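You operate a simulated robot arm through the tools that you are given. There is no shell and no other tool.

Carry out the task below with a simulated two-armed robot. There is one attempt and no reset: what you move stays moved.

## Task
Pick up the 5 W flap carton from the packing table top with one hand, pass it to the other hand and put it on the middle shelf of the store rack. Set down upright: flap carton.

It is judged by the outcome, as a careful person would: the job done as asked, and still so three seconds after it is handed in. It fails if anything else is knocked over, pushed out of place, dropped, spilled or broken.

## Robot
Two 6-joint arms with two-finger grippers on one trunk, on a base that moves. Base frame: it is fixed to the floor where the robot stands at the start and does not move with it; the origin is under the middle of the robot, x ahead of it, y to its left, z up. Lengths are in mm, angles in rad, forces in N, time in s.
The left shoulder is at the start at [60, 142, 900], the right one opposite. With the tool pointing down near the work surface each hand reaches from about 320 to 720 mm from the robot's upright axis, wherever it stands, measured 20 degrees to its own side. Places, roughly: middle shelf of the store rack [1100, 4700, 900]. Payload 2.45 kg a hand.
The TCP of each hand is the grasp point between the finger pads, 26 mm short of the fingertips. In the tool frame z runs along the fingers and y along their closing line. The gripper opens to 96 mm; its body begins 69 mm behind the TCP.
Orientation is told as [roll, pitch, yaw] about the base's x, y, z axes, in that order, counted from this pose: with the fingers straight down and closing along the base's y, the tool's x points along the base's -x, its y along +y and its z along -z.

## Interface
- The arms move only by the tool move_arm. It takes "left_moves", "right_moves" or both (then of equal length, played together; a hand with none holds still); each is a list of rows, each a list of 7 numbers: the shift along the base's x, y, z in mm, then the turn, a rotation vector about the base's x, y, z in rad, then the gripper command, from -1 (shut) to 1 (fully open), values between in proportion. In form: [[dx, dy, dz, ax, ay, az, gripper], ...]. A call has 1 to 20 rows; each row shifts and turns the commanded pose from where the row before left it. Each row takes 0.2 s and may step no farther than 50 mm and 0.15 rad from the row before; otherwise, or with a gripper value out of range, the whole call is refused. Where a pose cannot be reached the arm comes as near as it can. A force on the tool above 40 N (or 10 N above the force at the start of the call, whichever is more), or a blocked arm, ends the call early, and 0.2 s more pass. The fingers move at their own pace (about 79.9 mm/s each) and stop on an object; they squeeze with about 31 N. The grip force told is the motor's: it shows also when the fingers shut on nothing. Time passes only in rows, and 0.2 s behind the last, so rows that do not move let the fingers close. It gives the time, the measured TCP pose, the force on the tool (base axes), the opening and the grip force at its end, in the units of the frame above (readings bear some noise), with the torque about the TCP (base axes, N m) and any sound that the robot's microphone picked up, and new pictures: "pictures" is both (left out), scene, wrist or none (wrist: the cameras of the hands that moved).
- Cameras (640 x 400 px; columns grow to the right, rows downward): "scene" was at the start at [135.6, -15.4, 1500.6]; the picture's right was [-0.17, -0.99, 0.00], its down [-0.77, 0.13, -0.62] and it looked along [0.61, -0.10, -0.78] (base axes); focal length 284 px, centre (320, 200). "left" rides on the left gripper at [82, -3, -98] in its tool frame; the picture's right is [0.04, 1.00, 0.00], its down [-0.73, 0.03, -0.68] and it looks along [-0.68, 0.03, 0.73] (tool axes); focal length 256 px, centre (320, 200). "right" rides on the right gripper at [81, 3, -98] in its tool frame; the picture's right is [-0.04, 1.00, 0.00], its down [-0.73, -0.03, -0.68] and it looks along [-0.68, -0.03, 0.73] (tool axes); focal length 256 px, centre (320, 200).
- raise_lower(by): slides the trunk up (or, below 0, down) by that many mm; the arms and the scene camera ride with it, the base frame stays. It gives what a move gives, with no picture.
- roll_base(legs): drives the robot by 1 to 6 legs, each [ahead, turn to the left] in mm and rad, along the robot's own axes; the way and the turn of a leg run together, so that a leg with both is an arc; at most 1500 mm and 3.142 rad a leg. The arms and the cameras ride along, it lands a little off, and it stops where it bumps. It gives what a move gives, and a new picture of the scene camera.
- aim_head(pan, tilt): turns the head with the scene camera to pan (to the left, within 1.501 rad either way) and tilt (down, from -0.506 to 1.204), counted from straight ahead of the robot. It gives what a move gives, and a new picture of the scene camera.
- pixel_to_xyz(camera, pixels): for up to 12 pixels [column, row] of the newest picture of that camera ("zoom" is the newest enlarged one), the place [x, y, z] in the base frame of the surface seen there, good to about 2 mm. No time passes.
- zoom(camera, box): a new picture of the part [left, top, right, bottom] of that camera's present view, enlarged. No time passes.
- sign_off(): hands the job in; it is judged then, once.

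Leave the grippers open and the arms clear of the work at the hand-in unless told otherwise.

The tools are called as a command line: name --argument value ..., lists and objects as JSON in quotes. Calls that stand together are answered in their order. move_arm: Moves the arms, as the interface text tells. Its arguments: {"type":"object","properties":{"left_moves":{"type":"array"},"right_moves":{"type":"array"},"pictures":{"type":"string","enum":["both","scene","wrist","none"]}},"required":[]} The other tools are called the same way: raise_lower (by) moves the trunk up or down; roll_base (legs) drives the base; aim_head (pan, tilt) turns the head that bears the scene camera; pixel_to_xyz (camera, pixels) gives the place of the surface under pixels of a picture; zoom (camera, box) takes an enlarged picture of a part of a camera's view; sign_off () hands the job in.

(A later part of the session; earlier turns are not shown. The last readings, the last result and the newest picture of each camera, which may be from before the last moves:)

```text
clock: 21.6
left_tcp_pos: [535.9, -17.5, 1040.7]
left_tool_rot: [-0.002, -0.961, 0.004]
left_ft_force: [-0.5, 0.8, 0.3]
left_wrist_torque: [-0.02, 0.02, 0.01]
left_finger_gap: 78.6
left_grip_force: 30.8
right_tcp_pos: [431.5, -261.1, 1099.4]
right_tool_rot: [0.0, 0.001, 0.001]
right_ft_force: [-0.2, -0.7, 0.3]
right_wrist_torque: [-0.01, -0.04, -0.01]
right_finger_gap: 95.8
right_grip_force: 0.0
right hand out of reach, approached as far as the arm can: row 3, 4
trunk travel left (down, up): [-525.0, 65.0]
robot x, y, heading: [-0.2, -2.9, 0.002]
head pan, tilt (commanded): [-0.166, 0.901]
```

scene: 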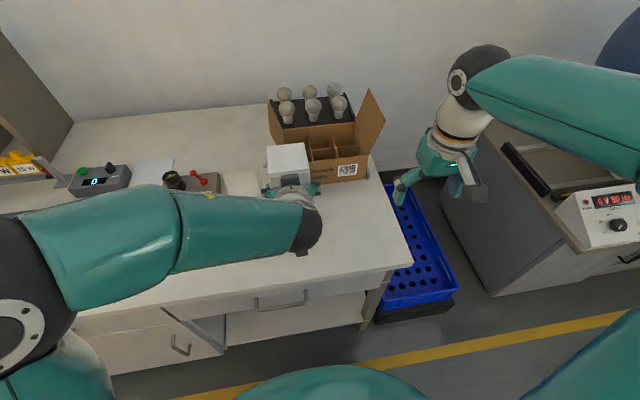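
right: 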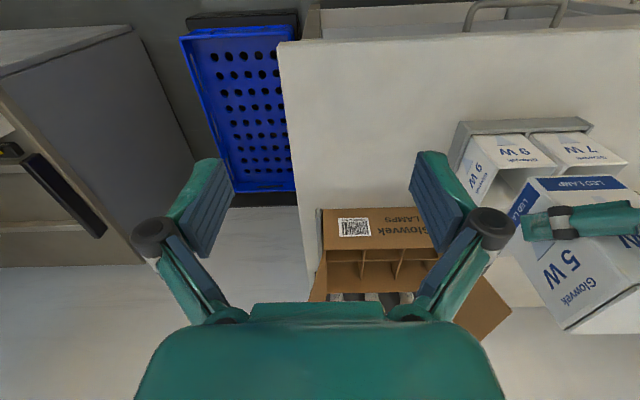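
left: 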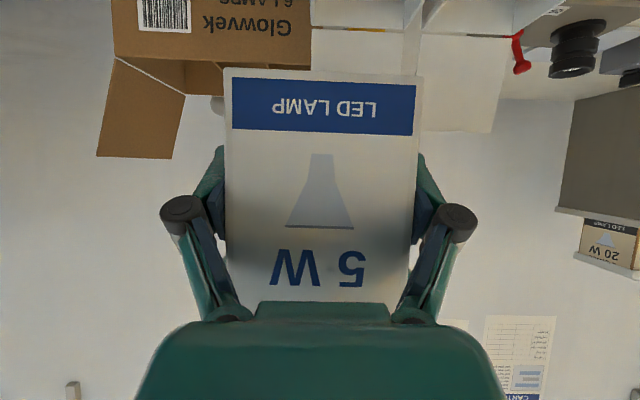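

The carton is now held only by the left hand and the right is clear. I'll raise the carton 30 mm and bring it to the left hand's side for the drive.

move_arm --left_moves '[[0, 0, 30, 0, 0, 0, -1], [-5, 35, 0, 0, 0, 0, -1], [-10, 40, 0, 0, 0, 0, -1], [-10, 40, 0, 0, 0, 0, -1], [-10, 35, 0, 0, 0, 0, -1], [0, 0, 0, 0, 0, 0, -1]]'

aim_head --pan 1.5 --tilt 0.8

aim_head --pan -1.5 --tilt 0.8

```text
clock: 23.0
left_tcp_pos: [500.1, 131.5, 1072.2]
left_tool_rot: [-0.002, -0.96, 0.005]
left_ft_force: [-0.6, 0.0, -0.4]
left_wrist_torque: [0.0, -0.01, 0.02]
left_finger_gap: 79.0
left_grip_force: 30.6
right_tcp_pos: [432.7, -262.5, 1098.9]
right_tool_rot: [0.001, 0.003, 0.003]
right_ft_force: [0.9, 0.4, 0.0]
right_wrist_torque: [0.03, 0.03, 0.01]
right_finger_gap: 96.0
right_grip_force: 0.1
trunk travel left (down, up): [-525.0, 65.0]
robot x, y, heading: [1.7, 1.4, -0.005]
head pan, tilt (commanded): [-0.166, 0.901]
```

scene: 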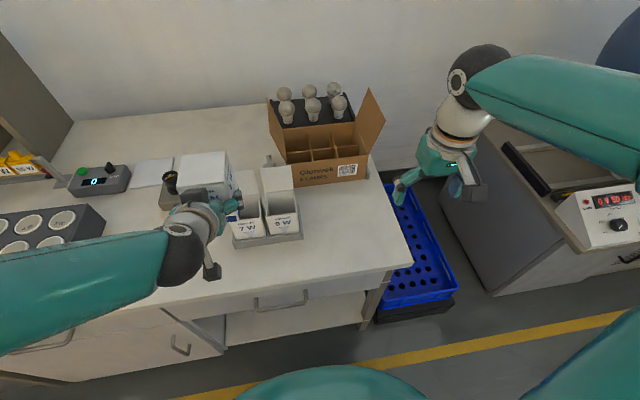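
left: 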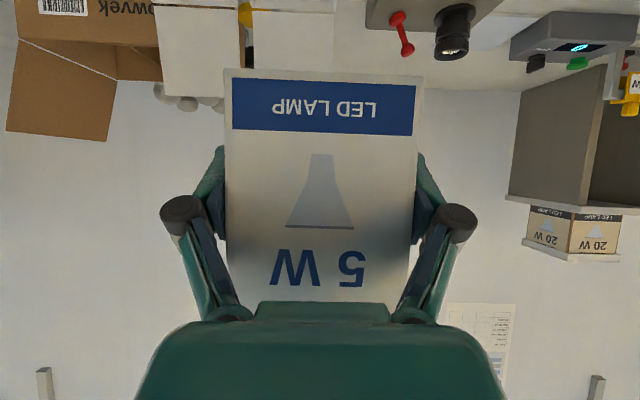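

```text
clock: 24.7
left_tcp_pos: [500.5, 132.5, 1072.0]
left_tool_rot: [-0.004, -0.959, 0.005]
left_ft_force: [-0.1, -0.2, 0.2]
left_wrist_torque: [0.02, -0.04, -0.02]
left_finger_gap: 78.7
left_grip_force: 30.8
right_tcp_pos: [432.0, -260.7, 1098.3]
right_tool_rot: [-0.001, 0.001, 0.001]
right_ft_force: [0.3, -0.1, -1.0]
right_wrist_torque: [-0.01, 0.01, 0.01]
right_finger_gap: 95.9
right_grip_force: 0.0
trunk travel left (down, up): [-525.0, 65.0]
robot x, y, heading: [1.5, -2.2, -0.0]
head pan, tilt (commanded): [1.499, 0.799]
```

scene: 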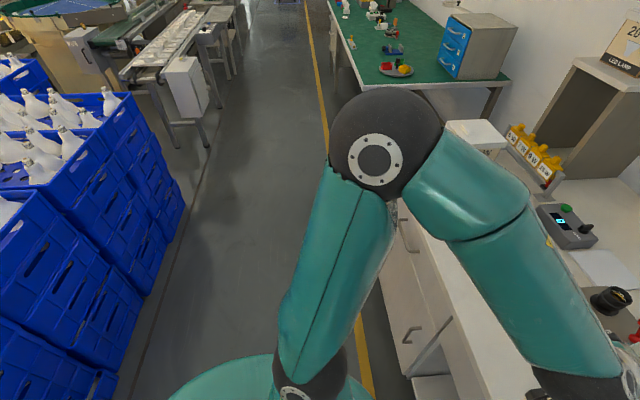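

```text
clock: 27.3
left_tcp_pos: [498.8, 132.8, 1073.0]
left_tool_rot: [-0.003, -0.96, 0.004]
left_ft_force: [-0.2, -0.8, -0.8]
left_wrist_torque: [-0.02, 0.04, 0.0]
left_finger_gap: 78.9
left_grip_force: 31.2
right_tcp_pos: [432.0, -261.0, 1098.4]
right_tool_rot: [-0.001, 0.0, 0.002]
right_ft_force: [0.5, 0.4, -0.8]
right_wrist_torque: [-0.01, 0.02, -0.03]
right_finger_gap: 96.0
right_grip_force: 0.2
trunk travel left (down, up): [-525.0, 65.0]
robot x, y, heading: [1.9, -1.8, -0.003]
head pan, tilt (commanded): [-1.499, 0.799]
```

scene: 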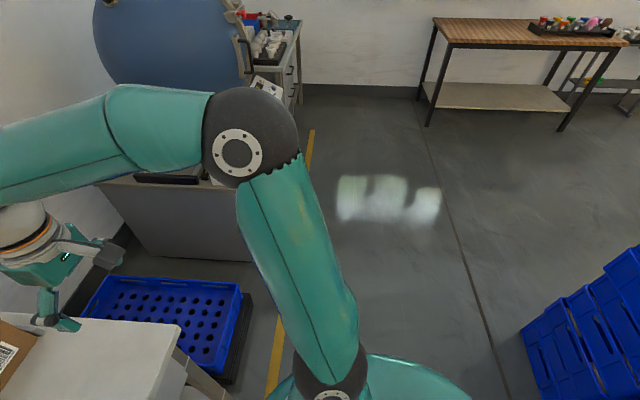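

I see the crates again behind at right of the picture (580, 340). I'll measure how far they are, and how far the right elbow sticks out, to choose a safe drive line.

pixel_to_xyz --camera "scene" --pixels '[[525, 330], [540, 390], [600, 260], [240, 110], [245, 170], [300, 280], [380, 380], [280, 385]]'

aim_head --pan 1.5 --tilt 0.4

```text
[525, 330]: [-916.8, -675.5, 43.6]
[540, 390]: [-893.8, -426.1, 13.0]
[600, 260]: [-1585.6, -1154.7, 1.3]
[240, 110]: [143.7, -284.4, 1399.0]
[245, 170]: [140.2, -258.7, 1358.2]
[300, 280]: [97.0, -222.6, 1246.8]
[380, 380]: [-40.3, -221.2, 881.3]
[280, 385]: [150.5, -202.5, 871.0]
```

```text
clock: 29.9
left_tcp_pos: [499.3, 132.5, 1070.5]
left_tool_rot: [-0.003, -0.958, 0.005]
left_ft_force: [0.0, 1.0, -0.4]
left_wrist_torque: [0.0, 0.06, -0.02]
left_finger_gap: 78.9
left_grip_force: 31.2
right_tcp_pos: [431.6, -261.6, 1098.7]
right_tool_rot: [0.0, 0.001, 0.0]
right_ft_force: [-0.3, -0.3, -1.4]
right_wrist_torque: [0.02, 0.0, -0.01]
right_finger_gap: 96.0
right_grip_force: 0.0
trunk travel left (down, up): [-525.0, 65.0]
robot x, y, heading: [-1.1, -0.2, -0.003]
head pan, tilt (commanded): [1.499, 0.4]
```

scene: 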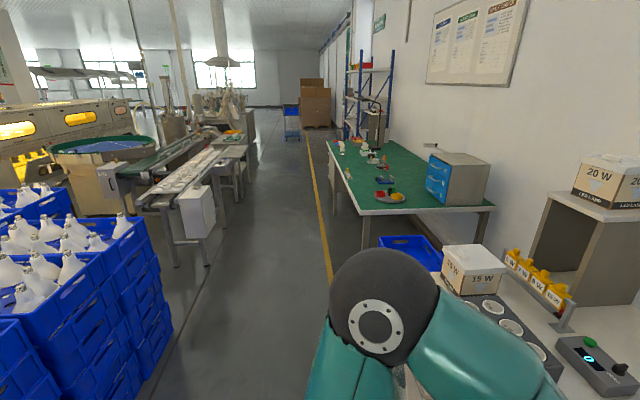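

The aisle ahead is clear, with about 1250 mm between the crates (x≈−850) and the tables (x≈450). I'll back up 180 mm, turn left 90°, and look down the aisle.

roll_base --legs '[[-180, 0], [0, 1.571]]'

aim_head --pan -0.2 --tilt 0.4

```text
clock: 35.0
left_tcp_pos: [-223.6, 520.0, 1072.0]
left_tool_rot: [-0.008, -0.957, 1.404]
left_ft_force: [-0.9, -0.3, -0.3]
left_wrist_torque: [0.02, -0.03, -0.04]
left_finger_gap: 78.9
left_grip_force: 30.3
right_tcp_pos: [154.0, 384.3, 1101.6]
right_tool_rot: [0.0, 0.0, 1.395]
right_ft_force: [-0.7, 0.3, 0.4]
right_wrist_torque: [-0.01, -0.07, -0.06]
right_finger_gap: 96.0
right_grip_force: 0.0
trunk travel left (down, up): [-525.0, 65.0]
robot x, y, heading: [-127.4, -10.5, 1.428]
head pan, tilt (commanded): [1.499, 0.4]
stopped in leg 2: the robot was blocked; the commanded pose is now the measured one
```

scene: 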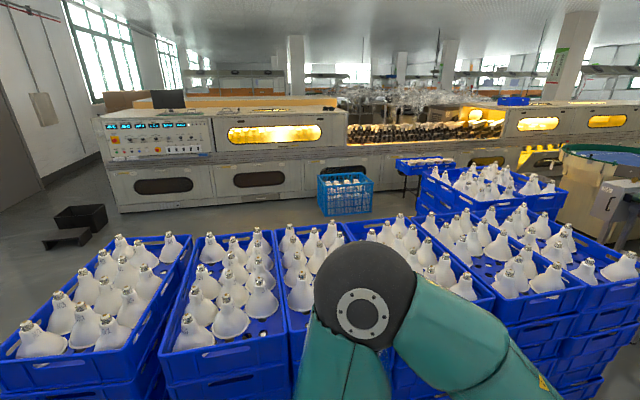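

```text
clock: 36.7
left_tcp_pos: [-221.4, 518.0, 1072.3]
left_tool_rot: [-0.005, -0.959, 1.4]
left_ft_force: [0.6, -0.3, 0.7]
left_wrist_torque: [-0.03, -0.03, 0.02]
left_finger_gap: 78.6
left_grip_force: 31.4
right_tcp_pos: [154.7, 382.9, 1100.9]
right_tool_rot: [0.0, -0.001, 1.395]
right_ft_force: [0.0, 0.8, -0.7]
right_wrist_torque: [0.04, 0.01, -0.01]
right_finger_gap: 96.0
right_grip_force: 0.0
trunk travel left (down, up): [-525.0, 65.0]
robot x, y, heading: [-127.1, -9.3, 1.42]
head pan, tilt (commanded): [-0.201, 0.4]
```

scene: 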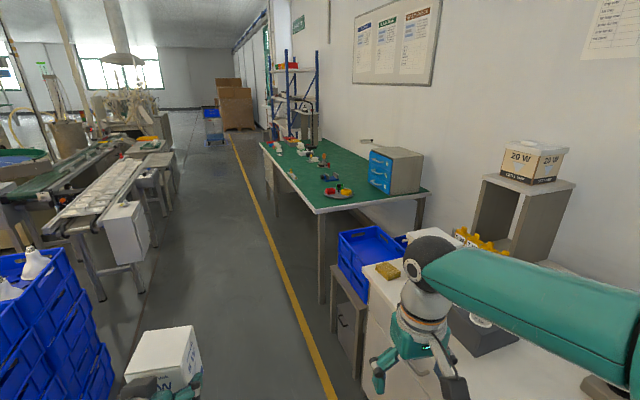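

The turn stopped early at heading 1.42 because something blocked the robot. I'll look down on both sides to find the contact before moving again.

aim_head --pan 1.5 --tilt 1.0

aim_head --pan -1.5 --tilt 1.0

```text
clock: 38.5
left_tcp_pos: [-221.4, 518.8, 1072.3]
left_tool_rot: [-0.005, -0.957, 1.399]
left_ft_force: [-0.7, -0.6, -0.9]
left_wrist_torque: [-0.02, -0.01, 0.02]
left_finger_gap: 79.0
left_grip_force: 30.8
right_tcp_pos: [154.3, 384.7, 1100.4]
right_tool_rot: [-0.001, 0.002, 1.396]
right_ft_force: [0.1, -0.9, -0.2]
right_wrist_torque: [-0.04, -0.02, -0.03]
right_finger_gap: 96.0
right_grip_force: 0.1
trunk travel left (down, up): [-525.0, 65.0]
robot x, y, heading: [-128.6, -6.7, 1.43]
head pan, tilt (commanded): [1.499, 1.0]
```

scene: 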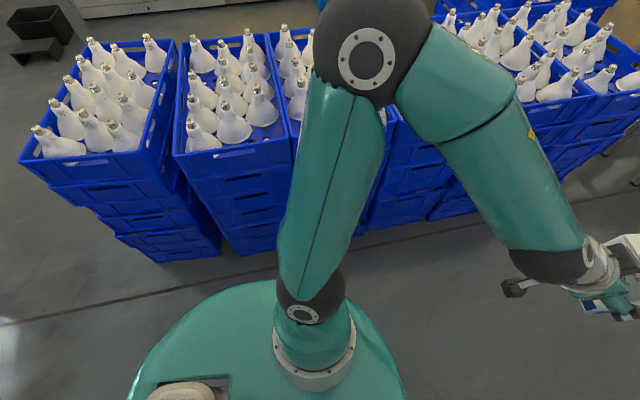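

```text
clock: 41.1
left_tcp_pos: [-221.2, 519.2, 1072.3]
left_tool_rot: [-0.004, -0.958, 1.4]
left_ft_force: [-0.1, 0.8, -1.3]
left_wrist_torque: [-0.01, 0.0, 0.01]
left_finger_gap: 78.9
left_grip_force: 31.1
right_tcp_pos: [156.2, 383.7, 1100.6]
right_tool_rot: [0.0, 0.001, 1.396]
right_ft_force: [-0.2, 0.5, 0.6]
right_wrist_torque: [-0.01, -0.02, -0.02]
right_finger_gap: 96.0
right_grip_force: 0.0
trunk travel left (down, up): [-525.0, 65.0]
robot x, y, heading: [-129.5, -7.6, 1.425]
head pan, tilt (commanded): [-1.499, 1.0]
```

scene: 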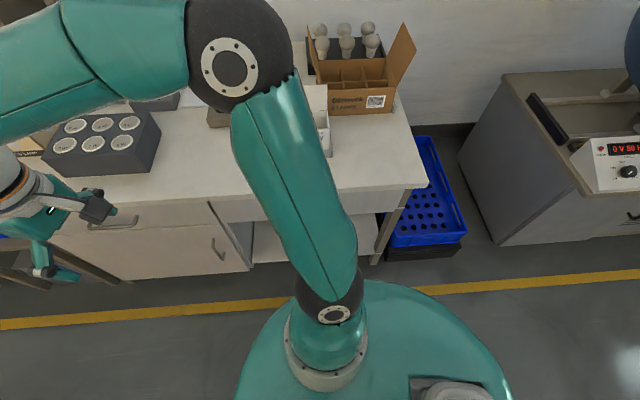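

I see no clear contact on the table side. I'll measure the base edge and table here, then look left again and measure the left elbow against the crates.

pixel_to_xyz --camera "scene" --pixels '[[370, 284], [480, 340], [300, 240], [250, 350], [430, 190], [235, 390], [510, 395], [235, 70], [290, 60]]'

aim_head --pan 1.5 --tilt 1.0

pixel_to_xyz --camera "scene" --pixels '[[365, 10], [320, 60], [410, 60], [255, 90], [240, 150], [240, 245], [170, 255], [200, 290], [380, 330], [130, 390], [440, 215], [500, 120]]'

```text
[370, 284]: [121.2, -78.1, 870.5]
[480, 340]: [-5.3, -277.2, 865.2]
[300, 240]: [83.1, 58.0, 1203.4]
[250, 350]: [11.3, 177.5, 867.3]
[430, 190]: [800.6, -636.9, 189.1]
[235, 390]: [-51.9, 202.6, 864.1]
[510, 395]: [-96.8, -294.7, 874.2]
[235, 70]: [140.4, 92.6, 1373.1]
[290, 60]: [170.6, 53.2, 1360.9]
```

```text
clock: 43.7
left_tcp_pos: [-221.3, 517.7, 1072.2]
left_tool_rot: [-0.005, -0.959, 1.399]
left_ft_force: [0.3, 0.1, -0.1]
left_wrist_torque: [-0.01, 0.03, -0.02]
left_finger_gap: 78.8
left_grip_force: 31.1
right_tcp_pos: [155.3, 383.9, 1099.2]
right_tool_rot: [-0.001, 0.0, 1.395]
right_ft_force: [0.3, 0.5, 0.2]
right_wrist_torque: [0.05, 0.02, 0.01]
right_finger_gap: 96.1
right_grip_force: 0.1
trunk travel left (down, up): [-525.0, 65.0]
robot x, y, heading: [-126.6, -4.3, 1.429]
head pan, tilt (commanded): [1.499, 1.0]
```

scene: 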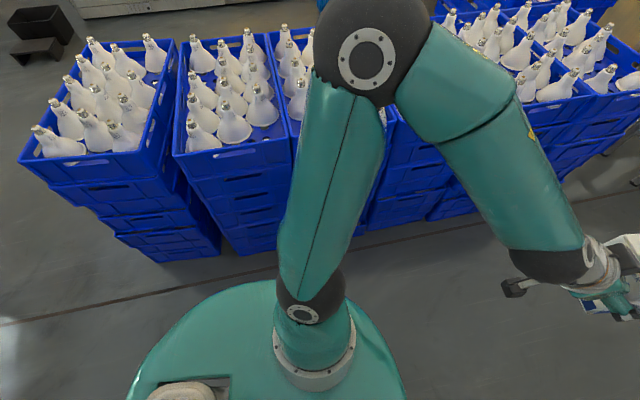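

```text
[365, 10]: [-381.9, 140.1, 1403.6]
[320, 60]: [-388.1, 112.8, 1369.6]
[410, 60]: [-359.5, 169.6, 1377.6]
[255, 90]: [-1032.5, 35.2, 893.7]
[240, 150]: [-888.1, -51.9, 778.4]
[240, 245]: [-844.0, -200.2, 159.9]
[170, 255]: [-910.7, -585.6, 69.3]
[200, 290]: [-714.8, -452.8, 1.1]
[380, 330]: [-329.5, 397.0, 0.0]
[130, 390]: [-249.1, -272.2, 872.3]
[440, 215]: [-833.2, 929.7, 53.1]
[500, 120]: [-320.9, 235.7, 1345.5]
```

The crates are where they were before (x≈−844 to −911), and nothing near the arms explains the stop. I'll look steeply down in front and to each side for something low.

aim_head --pan 0.0 --tilt 1.2

aim_head --pan -0.9 --tilt 1.2

aim_head --pan -1.5 --tilt 0.6

```text
clock: 45.3
left_tcp_pos: [-222.0, 519.0, 1072.2]
left_tool_rot: [-0.004, -0.958, 1.401]
left_ft_force: [-0.4, -0.2, -0.8]
left_wrist_torque: [-0.04, 0.0, 0.04]
left_finger_gap: 78.8
left_grip_force: 30.4
right_tcp_pos: [154.4, 383.8, 1099.8]
right_tool_rot: [-0.001, 0.001, 1.396]
right_ft_force: [0.4, -0.1, -0.7]
right_wrist_torque: [0.04, 0.01, 0.01]
right_finger_gap: 95.7
right_grip_force: 0.0
trunk travel left (down, up): [-525.0, 65.0]
robot x, y, heading: [-127.4, -8.1, 1.423]
head pan, tilt (commanded): [0.0, 1.201]
```

scene: 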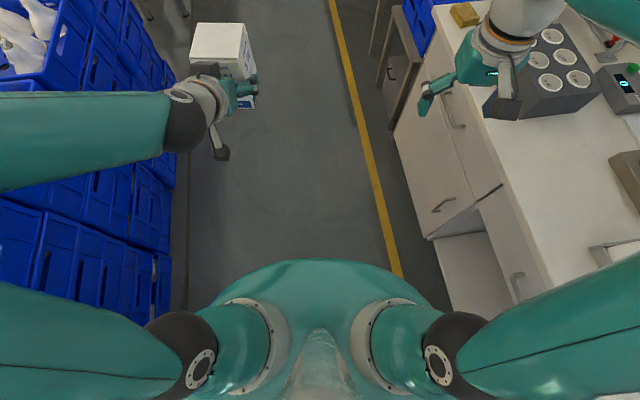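

```text
clock: 46.5
left_tcp_pos: [-220.9, 517.3, 1072.6]
left_tool_rot: [-0.005, -0.958, 1.401]
left_ft_force: [0.4, -0.8, -0.1]
left_wrist_torque: [0.02, -0.06, 0.02]
left_finger_gap: 78.8
left_grip_force: 30.5
right_tcp_pos: [155.3, 383.8, 1100.1]
right_tool_rot: [0.001, 0.0, 1.397]
right_ft_force: [-0.4, -0.4, 0.5]
right_wrist_torque: [0.0, 0.0, -0.05]
right_finger_gap: 96.0
right_grip_force: 0.0
trunk travel left (down, up): [-525.0, 65.0]
robot x, y, heading: [-126.1, -6.0, 1.422]
head pan, tilt (commanded): [-0.901, 1.201]
```

scene: 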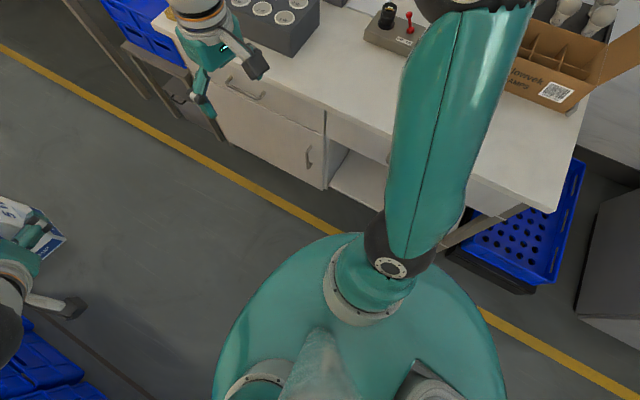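

```text
clock: 47.5
left_tcp_pos: [-221.4, 518.8, 1072.3]
left_tool_rot: [-0.006, -0.96, 1.4]
left_ft_force: [1.4, -0.3, -0.4]
left_wrist_torque: [-0.01, -0.02, -0.02]
left_finger_gap: 79.0
left_grip_force: 31.2
right_tcp_pos: [155.5, 384.3, 1100.4]
right_tool_rot: [0.001, 0.0, 1.395]
right_ft_force: [0.0, -0.5, -0.1]
right_wrist_torque: [-0.01, -0.04, 0.01]
right_finger_gap: 95.9
right_grip_force: 0.0
trunk travel left (down, up): [-525.0, 65.0]
robot x, y, heading: [-130.6, -7.8, 1.427]
head pan, tilt (commanded): [-1.499, 0.6]
```

scene: 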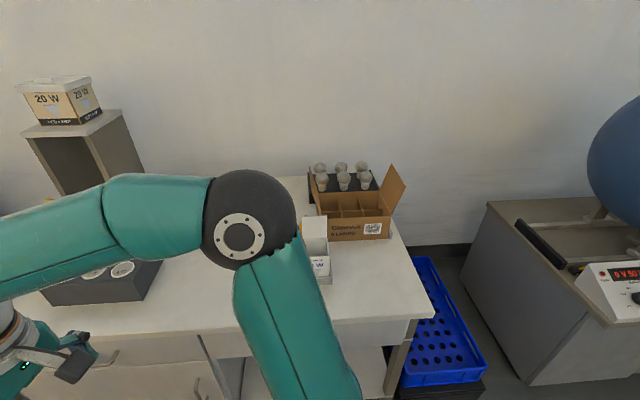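

Both arms' readings agree with a robot pose of about (−177, 4, 1.398), but the base reads (−128, −8, 1.425). To see which is right I'll measure known things again: the 9 W carton's flap at (314, 222), the table's right edge, and the brown box.

pixel_to_xyz --camera "scene" --pixels '[[314, 219], [314, 230], [322, 265], [372, 228], [340, 235], [433, 312], [415, 280], [425, 300], [60, 95], [350, 215], [395, 235]]'

zoom --camera "scene" --box '[280, 150, 460, 330]'

```text
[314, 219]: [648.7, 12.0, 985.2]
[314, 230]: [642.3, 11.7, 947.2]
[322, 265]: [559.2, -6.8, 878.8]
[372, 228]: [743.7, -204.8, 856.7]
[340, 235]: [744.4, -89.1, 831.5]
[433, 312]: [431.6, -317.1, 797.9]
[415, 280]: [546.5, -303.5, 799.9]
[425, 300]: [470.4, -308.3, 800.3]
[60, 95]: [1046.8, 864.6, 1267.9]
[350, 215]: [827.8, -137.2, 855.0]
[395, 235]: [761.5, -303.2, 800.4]
```

```text
2.22 times, centred on (370, 240) of scene
```

zoom: 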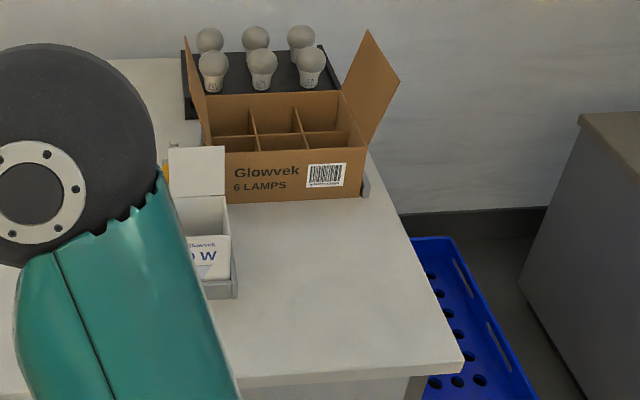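

Scene measurements are unchanged (flap still at 648, 12), so the camera frame is sound and nothing on the table moved. Next I'll compare the held carton as the camera sees it with the reported left TCP.

aim_head --pan 0.3 --tilt 0.9

```text
clock: 49.3
left_tcp_pos: [-220.4, 518.5, 1071.2]
left_tool_rot: [-0.005, -0.959, 1.4]
left_ft_force: [0.1, -0.5, -0.8]
left_wrist_torque: [0.0, 0.01, 0.02]
left_finger_gap: 78.9
left_grip_force: 30.6
right_tcp_pos: [155.3, 383.9, 1099.6]
right_tool_rot: [0.0, -0.001, 1.396]
right_ft_force: [-0.1, 0.8, -0.1]
right_wrist_torque: [0.02, 0.0, 0.0]
right_finger_gap: 96.1
right_grip_force: 0.0
trunk travel left (down, up): [-525.0, 65.0]
robot x, y, heading: [-132.7, -7.9, 1.423]
head pan, tilt (commanded): [0.3, 0.901]
```

scene: 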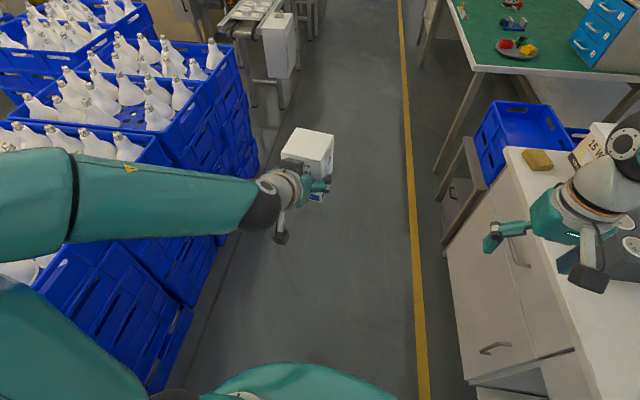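

zoom --camera "scene" --box '[230, 110, 370, 250]'

pixel_to_xyz --camera "scene" --pixels '[[282, 152], [302, 130], [332, 137], [321, 163], [307, 146], [325, 170], [280, 200], [278, 240], [548, 225], [590, 280], [500, 240]]'

```text
2.86 times, centred on (300, 180) of scene
```

zoom: 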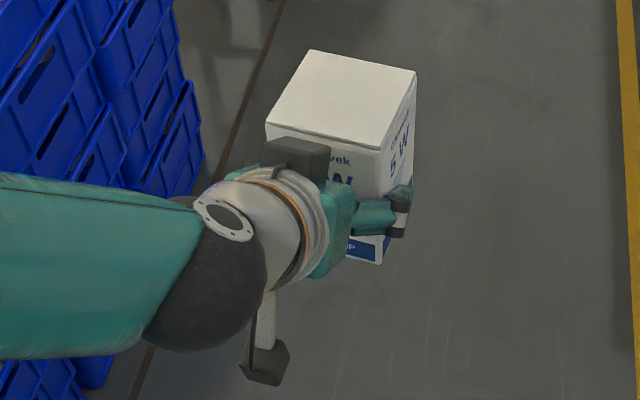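

```text
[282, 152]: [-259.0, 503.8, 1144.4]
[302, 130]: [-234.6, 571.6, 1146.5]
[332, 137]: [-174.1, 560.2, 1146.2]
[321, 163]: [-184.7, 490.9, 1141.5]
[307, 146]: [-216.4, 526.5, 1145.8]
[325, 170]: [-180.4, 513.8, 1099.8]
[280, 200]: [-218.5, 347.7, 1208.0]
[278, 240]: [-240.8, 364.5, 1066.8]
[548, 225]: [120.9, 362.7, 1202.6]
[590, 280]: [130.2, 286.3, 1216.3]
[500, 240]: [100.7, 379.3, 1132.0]
```

The carton as seen (centre ≈ −215, 532) matches the left TCP reading, so the arm readings are true. I'll check the robot's real heading from a line of floor pixels straight up the picture's middle column.

pixel_to_xyz --camera "scene" --pixels '[[320, 5], [320, 40], [320, 80], [320, 110], [320, 220], [320, 260], [320, 300], [320, 340], [140, 330], [60, 300], [450, 330], [440, 150]]'

```text
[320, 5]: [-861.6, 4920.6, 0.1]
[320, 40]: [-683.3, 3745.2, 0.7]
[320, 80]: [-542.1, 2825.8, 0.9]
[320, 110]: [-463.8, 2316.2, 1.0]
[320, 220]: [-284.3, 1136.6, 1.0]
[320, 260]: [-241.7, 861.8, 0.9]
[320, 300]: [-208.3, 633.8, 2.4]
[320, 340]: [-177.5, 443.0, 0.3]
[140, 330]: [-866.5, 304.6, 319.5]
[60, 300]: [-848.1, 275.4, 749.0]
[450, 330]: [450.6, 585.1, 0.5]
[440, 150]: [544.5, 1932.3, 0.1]
```

The floor line gives a true heading of about 1.42, so the base really sits at (−128, −8), about 50 mm to the right of where it was commanded. Whatever it touched must be in the unseen area behind. Ahead the aisle is clear, so I'll drive 300 mm forward, away from it, and check that the motion is free.

roll_base --legs '[[300, 0]]'

```text
clock: 51.4
left_tcp_pos: [-178.6, 818.5, 1072.9]
left_tool_rot: [-0.005, -0.958, 1.404]
left_ft_force: [0.1, 0.8, -1.0]
left_wrist_torque: [-0.01, -0.02, -0.01]
left_finger_gap: 78.7
left_grip_force: 31.0
right_tcp_pos: [196.3, 684.8, 1099.1]
right_tool_rot: [-0.001, 0.001, 1.4]
right_ft_force: [-0.2, -0.2, -0.4]
right_wrist_torque: [-0.01, 0.01, 0.0]
right_finger_gap: 95.8
right_grip_force: 0.0
trunk travel left (down, up): [-525.0, 65.0]
robot x, y, heading: [-82.7, 288.7, 1.431]
head pan, tilt (commanded): [0.3, 0.901]
```

scene: 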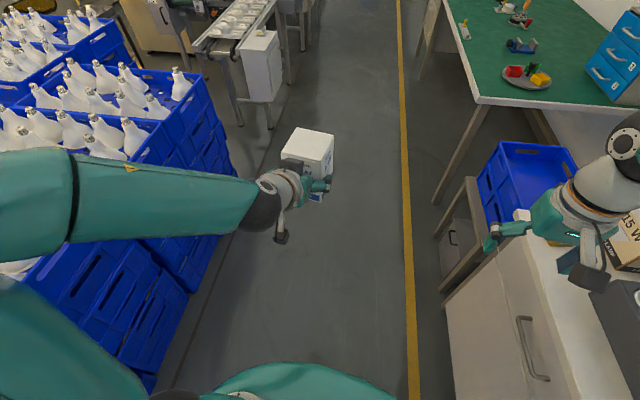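

That moved freely, to (−83, 289) at heading 1.43. I'll straighten up with a small left turn of 0.14 to face along the aisle.

roll_base --legs '[[0, 0.14]]'

aim_head --pan 1.5 --tilt 0.9

```text
clock: 52.4
left_tcp_pos: [-250.4, 799.0, 1072.7]
left_tool_rot: [-0.006, -0.96, 1.541]
left_ft_force: [-0.5, -0.1, -0.3]
left_wrist_torque: [-0.03, 0.0, 0.02]
left_finger_gap: 79.0
left_grip_force: 31.0
right_tcp_pos: [142.6, 718.0, 1100.0]
right_tool_rot: [-0.001, 0.001, 1.537]
right_ft_force: [-0.5, 0.7, -0.4]
right_wrist_torque: [0.0, 0.02, -0.01]
right_finger_gap: 95.7
right_grip_force: 0.2
trunk travel left (down, up): [-525.0, 65.0]
robot x, y, heading: [-77.4, 292.5, 1.56]
head pan, tilt (commanded): [0.3, 0.901]
```

scene: 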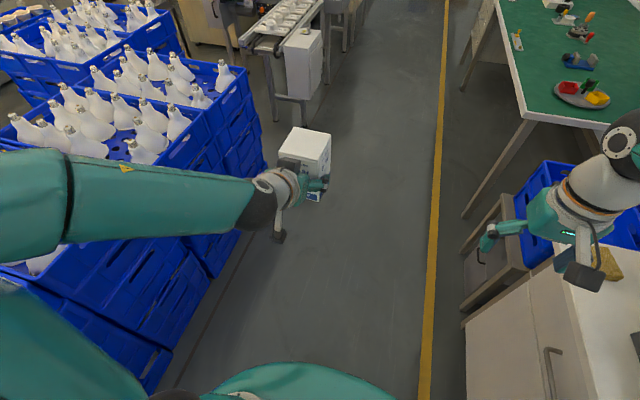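

```text
clock: 53.8
left_tcp_pos: [-250.1, 800.3, 1072.6]
left_tool_rot: [-0.005, -0.961, 1.541]
left_ft_force: [-0.1, 0.4, -0.3]
left_wrist_torque: [-0.03, 0.01, -0.03]
left_finger_gap: 78.7
left_grip_force: 30.9
right_tcp_pos: [141.0, 718.6, 1101.2]
right_tool_rot: [0.0, 0.002, 1.537]
right_ft_force: [-0.4, -0.2, 0.3]
right_wrist_torque: [0.01, 0.0, 0.0]
right_finger_gap: 95.6
right_grip_force: 0.1
trunk travel left (down, up): [-525.0, 65.0]
robot x, y, heading: [-79.2, 292.2, 1.562]
head pan, tilt (commanded): [1.499, 0.901]
```

scene: 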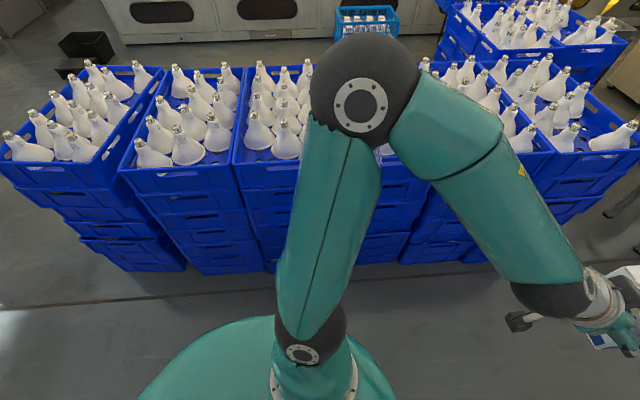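

The turn completed this time (heading 1.56). I'll check the floor at the lower left of this picture, which covers part of the area that was behind the robot.

pixel_to_xyz --camera "scene" --pixels '[[5, 300], [5, 395], [60, 390], [130, 395], [100, 340], [150, 265], [60, 230], [200, 270], [330, 255], [200, 300]]'

aim_head --pan 1.5 --tilt 1.2

```text
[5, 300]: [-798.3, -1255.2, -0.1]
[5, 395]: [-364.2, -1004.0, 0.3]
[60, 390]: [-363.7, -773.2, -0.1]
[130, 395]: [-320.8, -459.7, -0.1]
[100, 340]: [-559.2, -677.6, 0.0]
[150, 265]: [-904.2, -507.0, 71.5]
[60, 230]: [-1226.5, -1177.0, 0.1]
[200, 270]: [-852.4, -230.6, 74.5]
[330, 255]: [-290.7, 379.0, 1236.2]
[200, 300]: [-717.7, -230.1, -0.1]
```

```text
clock: 54.6
left_tcp_pos: [-249.4, 798.9, 1072.1]
left_tool_rot: [-0.006, -0.959, 1.54]
left_ft_force: [-0.8, 0.8, -0.6]
left_wrist_torque: [0.0, 0.0, -0.02]
left_finger_gap: 78.8
left_grip_force: 30.8
right_tcp_pos: [141.0, 718.4, 1101.5]
right_tool_rot: [0.001, 0.0, 1.539]
right_ft_force: [0.0, 0.0, -1.1]
right_wrist_torque: [-0.03, 0.01, -0.02]
right_finger_gap: 95.9
right_grip_force: 0.1
trunk travel left (down, up): [-525.0, 65.0]
robot x, y, heading: [-79.9, 292.9, 1.565]
head pan, tilt (commanded): [1.499, 1.201]
```

scene: 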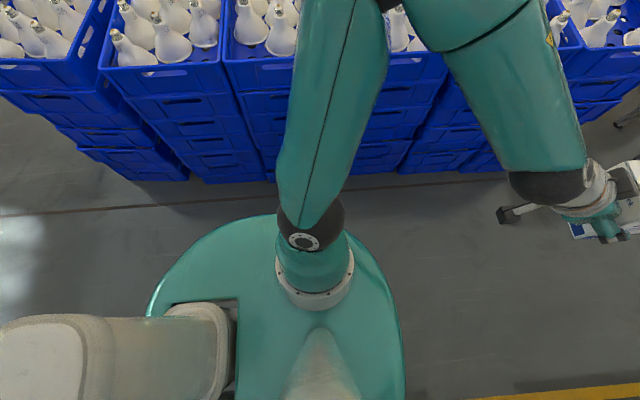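

A pale trunk link sticks out behind the robot, at (40, 360) in this picture. I'll measure how far back it reaches, since it is the likely thing that touched.

pixel_to_xyz --camera "scene" --pixels '[[10, 340], [40, 330], [5, 380], [100, 320], [200, 330], [80, 380], [150, 350], [20, 395]]'

aim_head --pan -1.5 --tilt 1.2

pixel_to_xyz --camera "scene" --pixels '[[630, 340], [600, 330], [635, 380], [540, 320], [440, 330], [560, 380], [490, 350], [620, 395]]'

```text
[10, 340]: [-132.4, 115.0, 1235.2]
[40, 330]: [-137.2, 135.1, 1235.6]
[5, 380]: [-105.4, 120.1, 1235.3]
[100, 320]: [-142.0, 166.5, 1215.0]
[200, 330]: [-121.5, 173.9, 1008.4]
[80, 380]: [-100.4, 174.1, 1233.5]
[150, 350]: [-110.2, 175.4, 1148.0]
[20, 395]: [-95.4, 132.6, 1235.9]
```

```text
clock: 57.2
left_tcp_pos: [-251.0, 799.6, 1072.7]
left_tool_rot: [-0.005, -0.96, 1.54]
left_ft_force: [0.5, 0.4, -0.5]
left_wrist_torque: [-0.01, 0.03, 0.01]
left_finger_gap: 78.8
left_grip_force: 30.6
right_tcp_pos: [141.4, 719.7, 1101.7]
right_tool_rot: [0.001, 0.001, 1.537]
right_ft_force: [0.6, 0.5, -0.4]
right_wrist_torque: [0.01, -0.04, 0.0]
right_finger_gap: 96.1
right_grip_force: 0.0
trunk travel left (down, up): [-525.0, 65.0]
robot x, y, heading: [-77.0, 292.1, 1.564]
head pan, tilt (commanded): [-1.499, 1.201]
```

scene: 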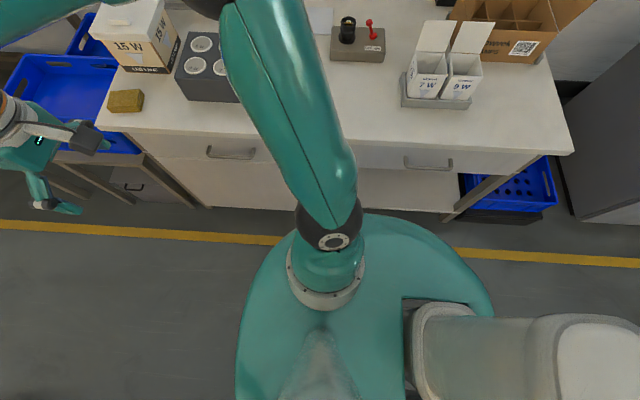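

```text
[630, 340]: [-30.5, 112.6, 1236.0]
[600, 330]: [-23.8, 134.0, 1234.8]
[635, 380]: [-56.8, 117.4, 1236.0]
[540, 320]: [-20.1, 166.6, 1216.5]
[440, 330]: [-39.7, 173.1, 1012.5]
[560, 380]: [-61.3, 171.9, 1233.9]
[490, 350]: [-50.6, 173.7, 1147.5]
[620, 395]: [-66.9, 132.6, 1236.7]
```

That is just the trunk column, well inside the base outline. The turn now completes and nothing appears displaced, so I'll go on, watching for contact. The aisle ahead is clear, and I'll drive 1500 mm forward.

aim_head --pan -0.2 --tilt 0.45

roll_base --legs '[[1500, 0]]'

```text
clock: 58.7
left_tcp_pos: [-251.0, 799.8, 1073.5]
left_tool_rot: [-0.004, -0.959, 1.54]
left_ft_force: [1.1, -0.1, -0.2]
left_wrist_torque: [-0.02, -0.01, 0.01]
left_finger_gap: 78.8
left_grip_force: 30.7
right_tcp_pos: [141.5, 719.0, 1100.3]
right_tool_rot: [0.0, 0.001, 1.54]
right_ft_force: [-0.6, -0.7, -0.2]
right_wrist_torque: [0.02, 0.02, 0.0]
right_finger_gap: 95.8
right_grip_force: 0.0
trunk travel left (down, up): [-525.0, 65.0]
robot x, y, heading: [-80.2, 295.0, 1.564]
head pan, tilt (commanded): [-0.201, 0.45]
```

scene: 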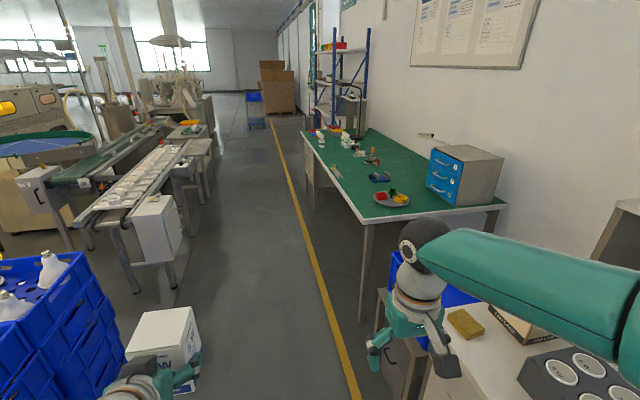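

```text
clock: 66.4
left_tcp_pos: [-268.1, 2335.3, 1072.8]
left_tool_rot: [-0.007, -0.957, 1.562]
left_ft_force: [0.2, 0.0, 0.4]
left_wrist_torque: [-0.04, 0.04, 0.01]
left_finger_gap: 78.6
left_grip_force: 31.2
right_tcp_pos: [125.0, 2263.3, 1099.8]
right_tool_rot: [0.0, 0.001, 1.559]
right_ft_force: [-0.4, 0.5, -0.2]
right_wrist_torque: [-0.01, 0.02, -0.02]
right_finger_gap: 95.9
right_grip_force: 0.1
trunk travel left (down, up): [-525.0, 65.0]
robot x, y, heading: [-87.7, 1834.2, 1.588]
head pan, tilt (commanded): [-0.201, 0.45]
```

scene: 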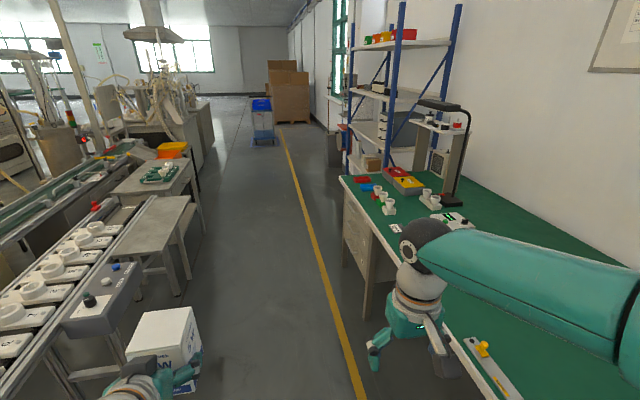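

Drove to (−88, 1834), with everything free. The rack is now nearer, around (390, 90). I'll zoom in on it and measure the shelf and the objects around it.

zoom --camera "scene" --box '[320, 0, 500, 200]'

pixel_to_xyz --camera "scene" --pixels '[[385, 130], [370, 125], [360, 122], [375, 88], [353, 100], [388, 160], [360, 150], [345, 178], [342, 195], [330, 150], [350, 60], [365, 165]]'

```text
2.00 times, centred on (410, 100) of scene
```

zoom: 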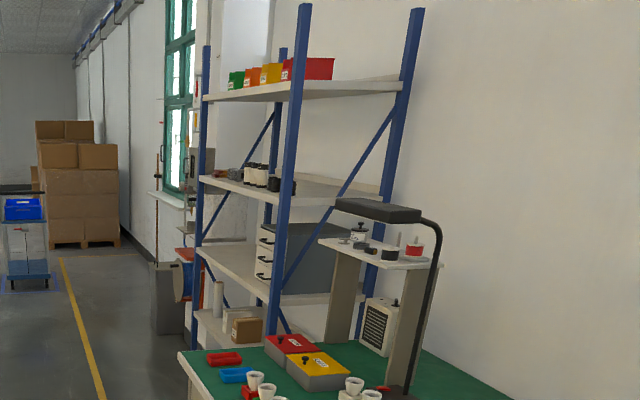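

```text
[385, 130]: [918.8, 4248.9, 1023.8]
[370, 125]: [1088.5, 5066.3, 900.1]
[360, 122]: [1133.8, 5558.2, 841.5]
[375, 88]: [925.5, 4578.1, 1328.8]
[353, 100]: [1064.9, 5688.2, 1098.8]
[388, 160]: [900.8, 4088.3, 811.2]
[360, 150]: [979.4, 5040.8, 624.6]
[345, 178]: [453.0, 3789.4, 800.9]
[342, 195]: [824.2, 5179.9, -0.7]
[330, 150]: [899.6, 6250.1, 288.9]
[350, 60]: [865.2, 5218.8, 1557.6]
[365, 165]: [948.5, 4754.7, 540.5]
```

The middle shelf is at z≈900 and spans y≈4100 to 5200, with a drawer unit standing on it. I'll check the gap to the tables on the left before driving on.

pixel_to_xyz --camera "scene" --pixels '[[135, 270], [145, 240], [200, 200], [195, 150], [180, 290], [80, 330], [212, 140], [205, 220], [185, 180]]'

```text
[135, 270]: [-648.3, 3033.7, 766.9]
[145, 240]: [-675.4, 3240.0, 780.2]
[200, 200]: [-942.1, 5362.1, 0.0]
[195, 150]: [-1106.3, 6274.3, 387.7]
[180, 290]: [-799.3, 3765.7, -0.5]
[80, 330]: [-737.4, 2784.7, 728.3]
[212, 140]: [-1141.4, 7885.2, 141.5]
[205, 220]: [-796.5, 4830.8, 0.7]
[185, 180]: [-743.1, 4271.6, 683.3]
```

The nearest left obstacle is at x≈−648 and our left side reaches to about −350, so there's room. I'll drive two legs of 1350 mm with a slight right correction.

roll_base --legs '[[1350, -0.03]]'

roll_base --legs '[[1200, -0.02]]'

```text
clock: 73.2
left_tcp_pos: [-293.3, 3676.1, 1072.9]
left_tool_rot: [-0.004, -0.959, 1.568]
left_ft_force: [-1.3, 0.4, -1.0]
left_wrist_torque: [-0.05, 0.0, 0.01]
left_finger_gap: 78.8
left_grip_force: 31.0
right_tcp_pos: [99.4, 3604.3, 1100.7]
right_tool_rot: [0.001, 0.0, 1.562]
right_ft_force: [-0.5, 1.0, 0.5]
right_wrist_torque: [-0.02, -0.01, -0.01]
right_finger_gap: 95.9
right_grip_force: 0.1
trunk travel left (down, up): [-525.0, 65.0]
robot x, y, heading: [-110.5, 3174.2, 1.589]
head pan, tilt (commanded): [-0.201, 0.45]
```

scene: 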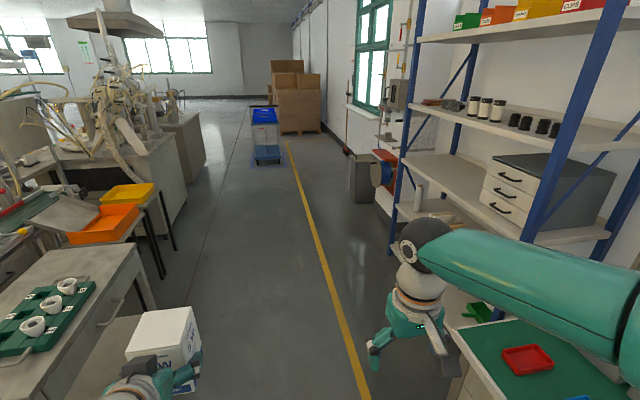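

```text
clock: 79.4
left_tcp_pos: [-299.7, 4878.0, 1073.8]
left_tool_rot: [-0.005, -0.957, 1.552]
left_ft_force: [-0.5, 0.5, -0.4]
left_wrist_torque: [-0.04, 0.0, -0.02]
left_finger_gap: 78.6
left_grip_force: 31.3
right_tcp_pos: [93.1, 4800.2, 1100.6]
right_tool_rot: [0.0, 0.0, 1.547]
right_ft_force: [0.9, 0.0, 0.2]
right_wrist_torque: [-0.06, 0.0, 0.03]
right_finger_gap: 96.1
right_grip_force: 0.0
trunk travel left (down, up): [-525.0, 65.0]
robot x, y, heading: [-125.3, 4370.7, 1.572]
head pan, tilt (commanded): [-0.201, 0.45]
```

scene: 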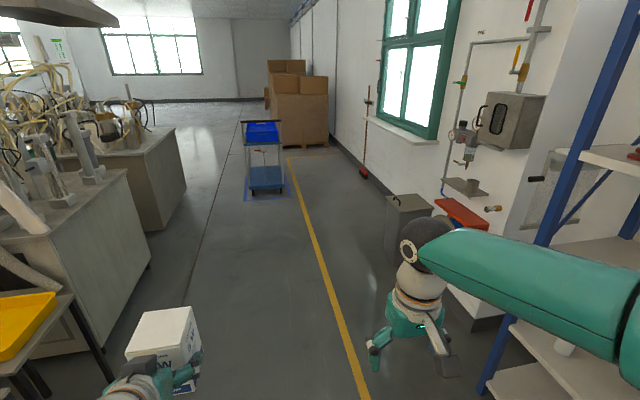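

I'm at (−125, 4371). I'll look right at the rack's middle shelf to find the free space.

aim_head --pan -1.3 --tilt 0.45

```text
clock: 80.7
left_tcp_pos: [-300.0, 4877.4, 1074.6]
left_tool_rot: [-0.004, -0.96, 1.553]
left_ft_force: [0.7, 0.4, 0.0]
left_wrist_torque: [-0.02, 0.01, 0.04]
left_finger_gap: 78.7
left_grip_force: 30.8
right_tcp_pos: [92.7, 4800.9, 1101.9]
right_tool_rot: [0.001, 0.0, 1.549]
right_ft_force: [0.6, 0.6, -0.3]
right_wrist_torque: [-0.02, -0.01, -0.02]
right_finger_gap: 95.9
right_grip_force: 0.1
trunk travel left (down, up): [-525.0, 65.0]
robot x, y, heading: [-122.5, 4369.6, 1.571]
head pan, tilt (commanded): [-1.3, 0.45]
```

scene: 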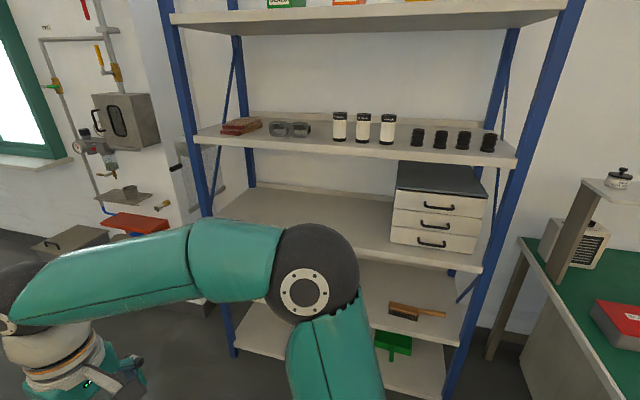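

The middle shelf's left half is free, and the drawer unit takes the right part at (440, 215). I'll measure the edges, the posts and the shelf above.

pixel_to_xyz --camera "scene" --pixels '[[215, 214], [270, 205], [330, 210], [380, 225], [390, 243], [475, 265], [405, 252], [300, 195], [200, 225], [345, 155], [390, 180], [230, 140]]'

zoom --camera "scene" --box '[160, 100, 560, 350]'

```text
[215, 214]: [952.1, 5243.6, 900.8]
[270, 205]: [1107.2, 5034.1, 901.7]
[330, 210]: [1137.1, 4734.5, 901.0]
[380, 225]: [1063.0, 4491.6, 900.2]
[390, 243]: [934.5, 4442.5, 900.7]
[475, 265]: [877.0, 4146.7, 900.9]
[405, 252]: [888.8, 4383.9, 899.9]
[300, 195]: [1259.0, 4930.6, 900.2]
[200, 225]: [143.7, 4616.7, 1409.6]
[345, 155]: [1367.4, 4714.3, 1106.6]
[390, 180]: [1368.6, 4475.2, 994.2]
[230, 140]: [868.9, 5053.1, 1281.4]
```

```text
1.60 times, centred on (360, 225) of scene
```

zoom: 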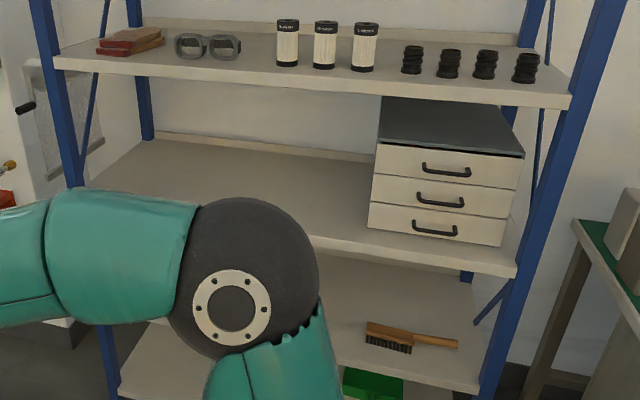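

The shelf top is at z≈900.5, its front edge at x≈868, it is free from y≈4480 to 5240, and the next shelf is at about 1280. I'll drive 240 mm further, then turn right to face the rack.

roll_base --legs '[[240, 0]]'

roll_base --legs '[[0, -1.57]]'

```text
clock: 82.5
left_tcp_pos: [-303.7, 5114.1, 1073.5]
left_tool_rot: [-0.007, -0.961, 1.558]
left_ft_force: [-0.6, 0.0, -0.6]
left_wrist_torque: [-0.03, 0.03, 0.01]
left_finger_gap: 79.0
left_grip_force: 31.1
right_tcp_pos: [88.1, 5039.1, 1102.2]
right_tool_rot: [0.001, 0.0, 1.554]
right_ft_force: [-0.3, 0.5, 0.3]
right_wrist_torque: [-0.02, 0.0, -0.02]
right_finger_gap: 96.0
right_grip_force: 0.1
trunk travel left (down, up): [-525.0, 65.0]
robot x, y, heading: [-129.5, 4608.6, 1.581]
head pan, tilt (commanded): [-1.3, 0.45]
```

scene: 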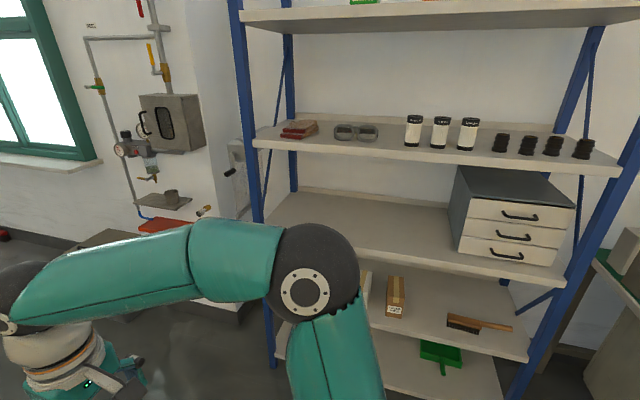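

```text
clock: 86.7
left_tcp_pos: [365.3, 4836.9, 1074.3]
left_tool_rot: [-0.003, -0.955, 0.087]
left_ft_force: [0.5, -1.8, -0.9]
left_wrist_torque: [0.02, 0.04, 0.07]
left_finger_gap: 78.7
left_grip_force: 31.0
right_tcp_pos: [331.5, 4438.5, 1102.8]
right_tool_rot: [0.003, -0.001, 0.084]
right_ft_force: [0.4, -0.3, 0.2]
right_wrist_torque: [0.08, 0.0, -0.01]
right_finger_gap: 96.0
right_grip_force: 0.0
trunk travel left (down, up): [-525.0, 65.0]
robot x, y, heading: [-125.1, 4657.4, 0.091]
head pan, tilt (commanded): [-1.3, 0.45]
stopped in leg 1: the robot was blocked; the commanded pose is now the measured one
```

scene: 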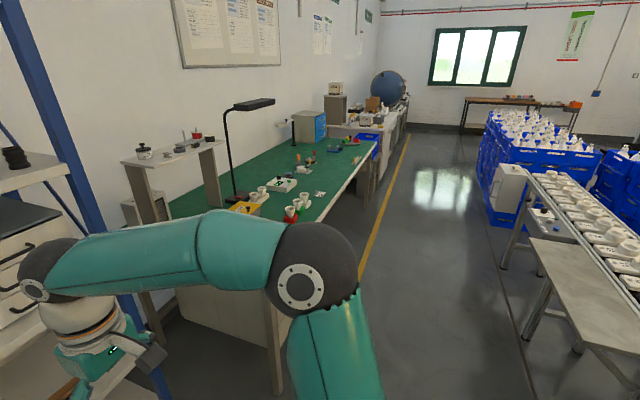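

The turn again stopped with about a 50 mm drift along its starting direction, just like the first one. So this is the base slipping on large turns, not something being hit. The view back down the aisle shows everything standing. I'll zoom in there to be sure, then finish the turn with a small correction of −0.09.

zoom --camera "scene" --box '[330, 60, 640, 240]'

roll_base --legs '[[0, -0.092]]'

aim_head --pan 0.1 --tilt 0.6

```text
2.06 times, centred on (485, 150) of scene
```

zoom: 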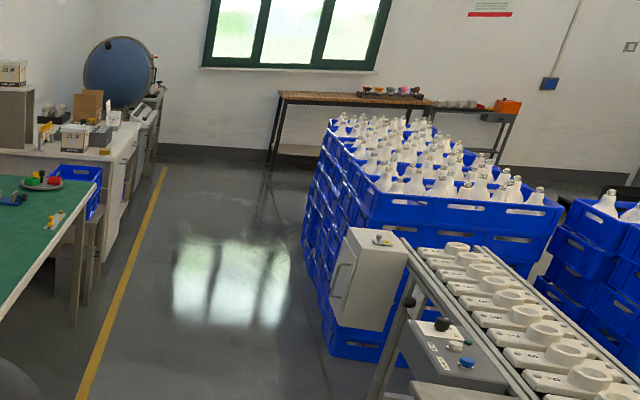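

```text
clock: 87.6
left_tcp_pos: [379.3, 4792.6, 1074.4]
left_tool_rot: [-0.007, -0.959, -0.003]
left_ft_force: [0.1, 0.6, -0.7]
left_wrist_torque: [0.03, 0.02, 0.0]
left_finger_gap: 78.8
left_grip_force: 31.6
right_tcp_pos: [308.5, 4400.0, 1104.6]
right_tool_rot: [0.0, -0.002, -0.01]
right_ft_force: [-0.8, 1.1, 0.4]
right_wrist_torque: [-0.03, 0.01, 0.0]
right_finger_gap: 95.9
right_grip_force: 0.1
trunk travel left (down, up): [-525.0, 65.0]
robot x, y, heading: [-125.2, 4662.8, -0.003]
head pan, tilt (commanded): [-1.3, 0.45]
```

scene: 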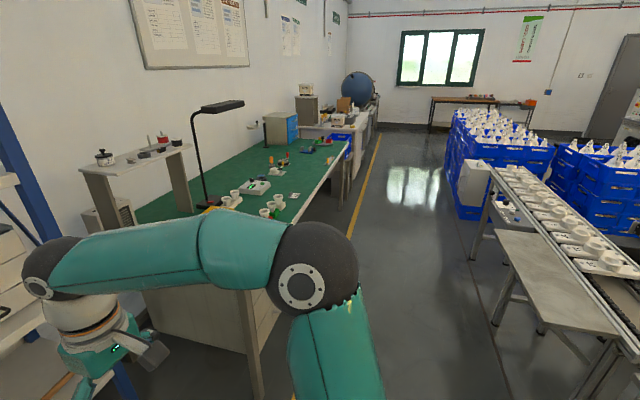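

```text
clock: 89.2
left_tcp_pos: [378.7, 4792.1, 1075.8]
left_tool_rot: [-0.007, -0.96, -0.004]
left_ft_force: [-0.4, -0.5, 0.0]
left_wrist_torque: [0.01, 0.04, 0.01]
left_finger_gap: 78.9
left_grip_force: 30.8
right_tcp_pos: [308.2, 4397.0, 1103.7]
right_tool_rot: [0.002, -0.003, -0.011]
right_ft_force: [-0.6, -0.5, -0.2]
right_wrist_torque: [0.01, 0.03, -0.02]
right_finger_gap: 96.5
right_grip_force: 0.1
trunk travel left (down, up): [-525.0, 65.0]
robot x, y, heading: [-126.3, 4662.1, -0.007]
head pan, tilt (commanded): [0.099, 0.6]
```

scene: 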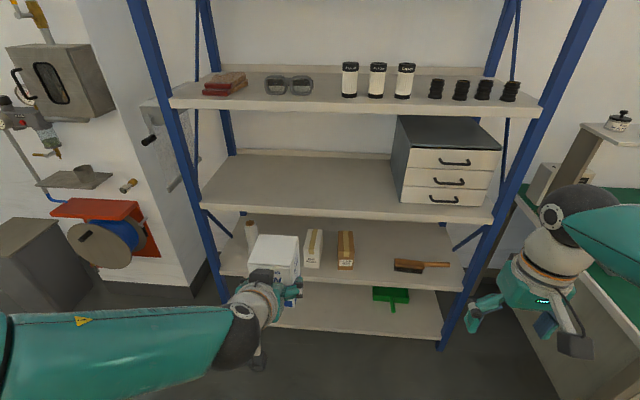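

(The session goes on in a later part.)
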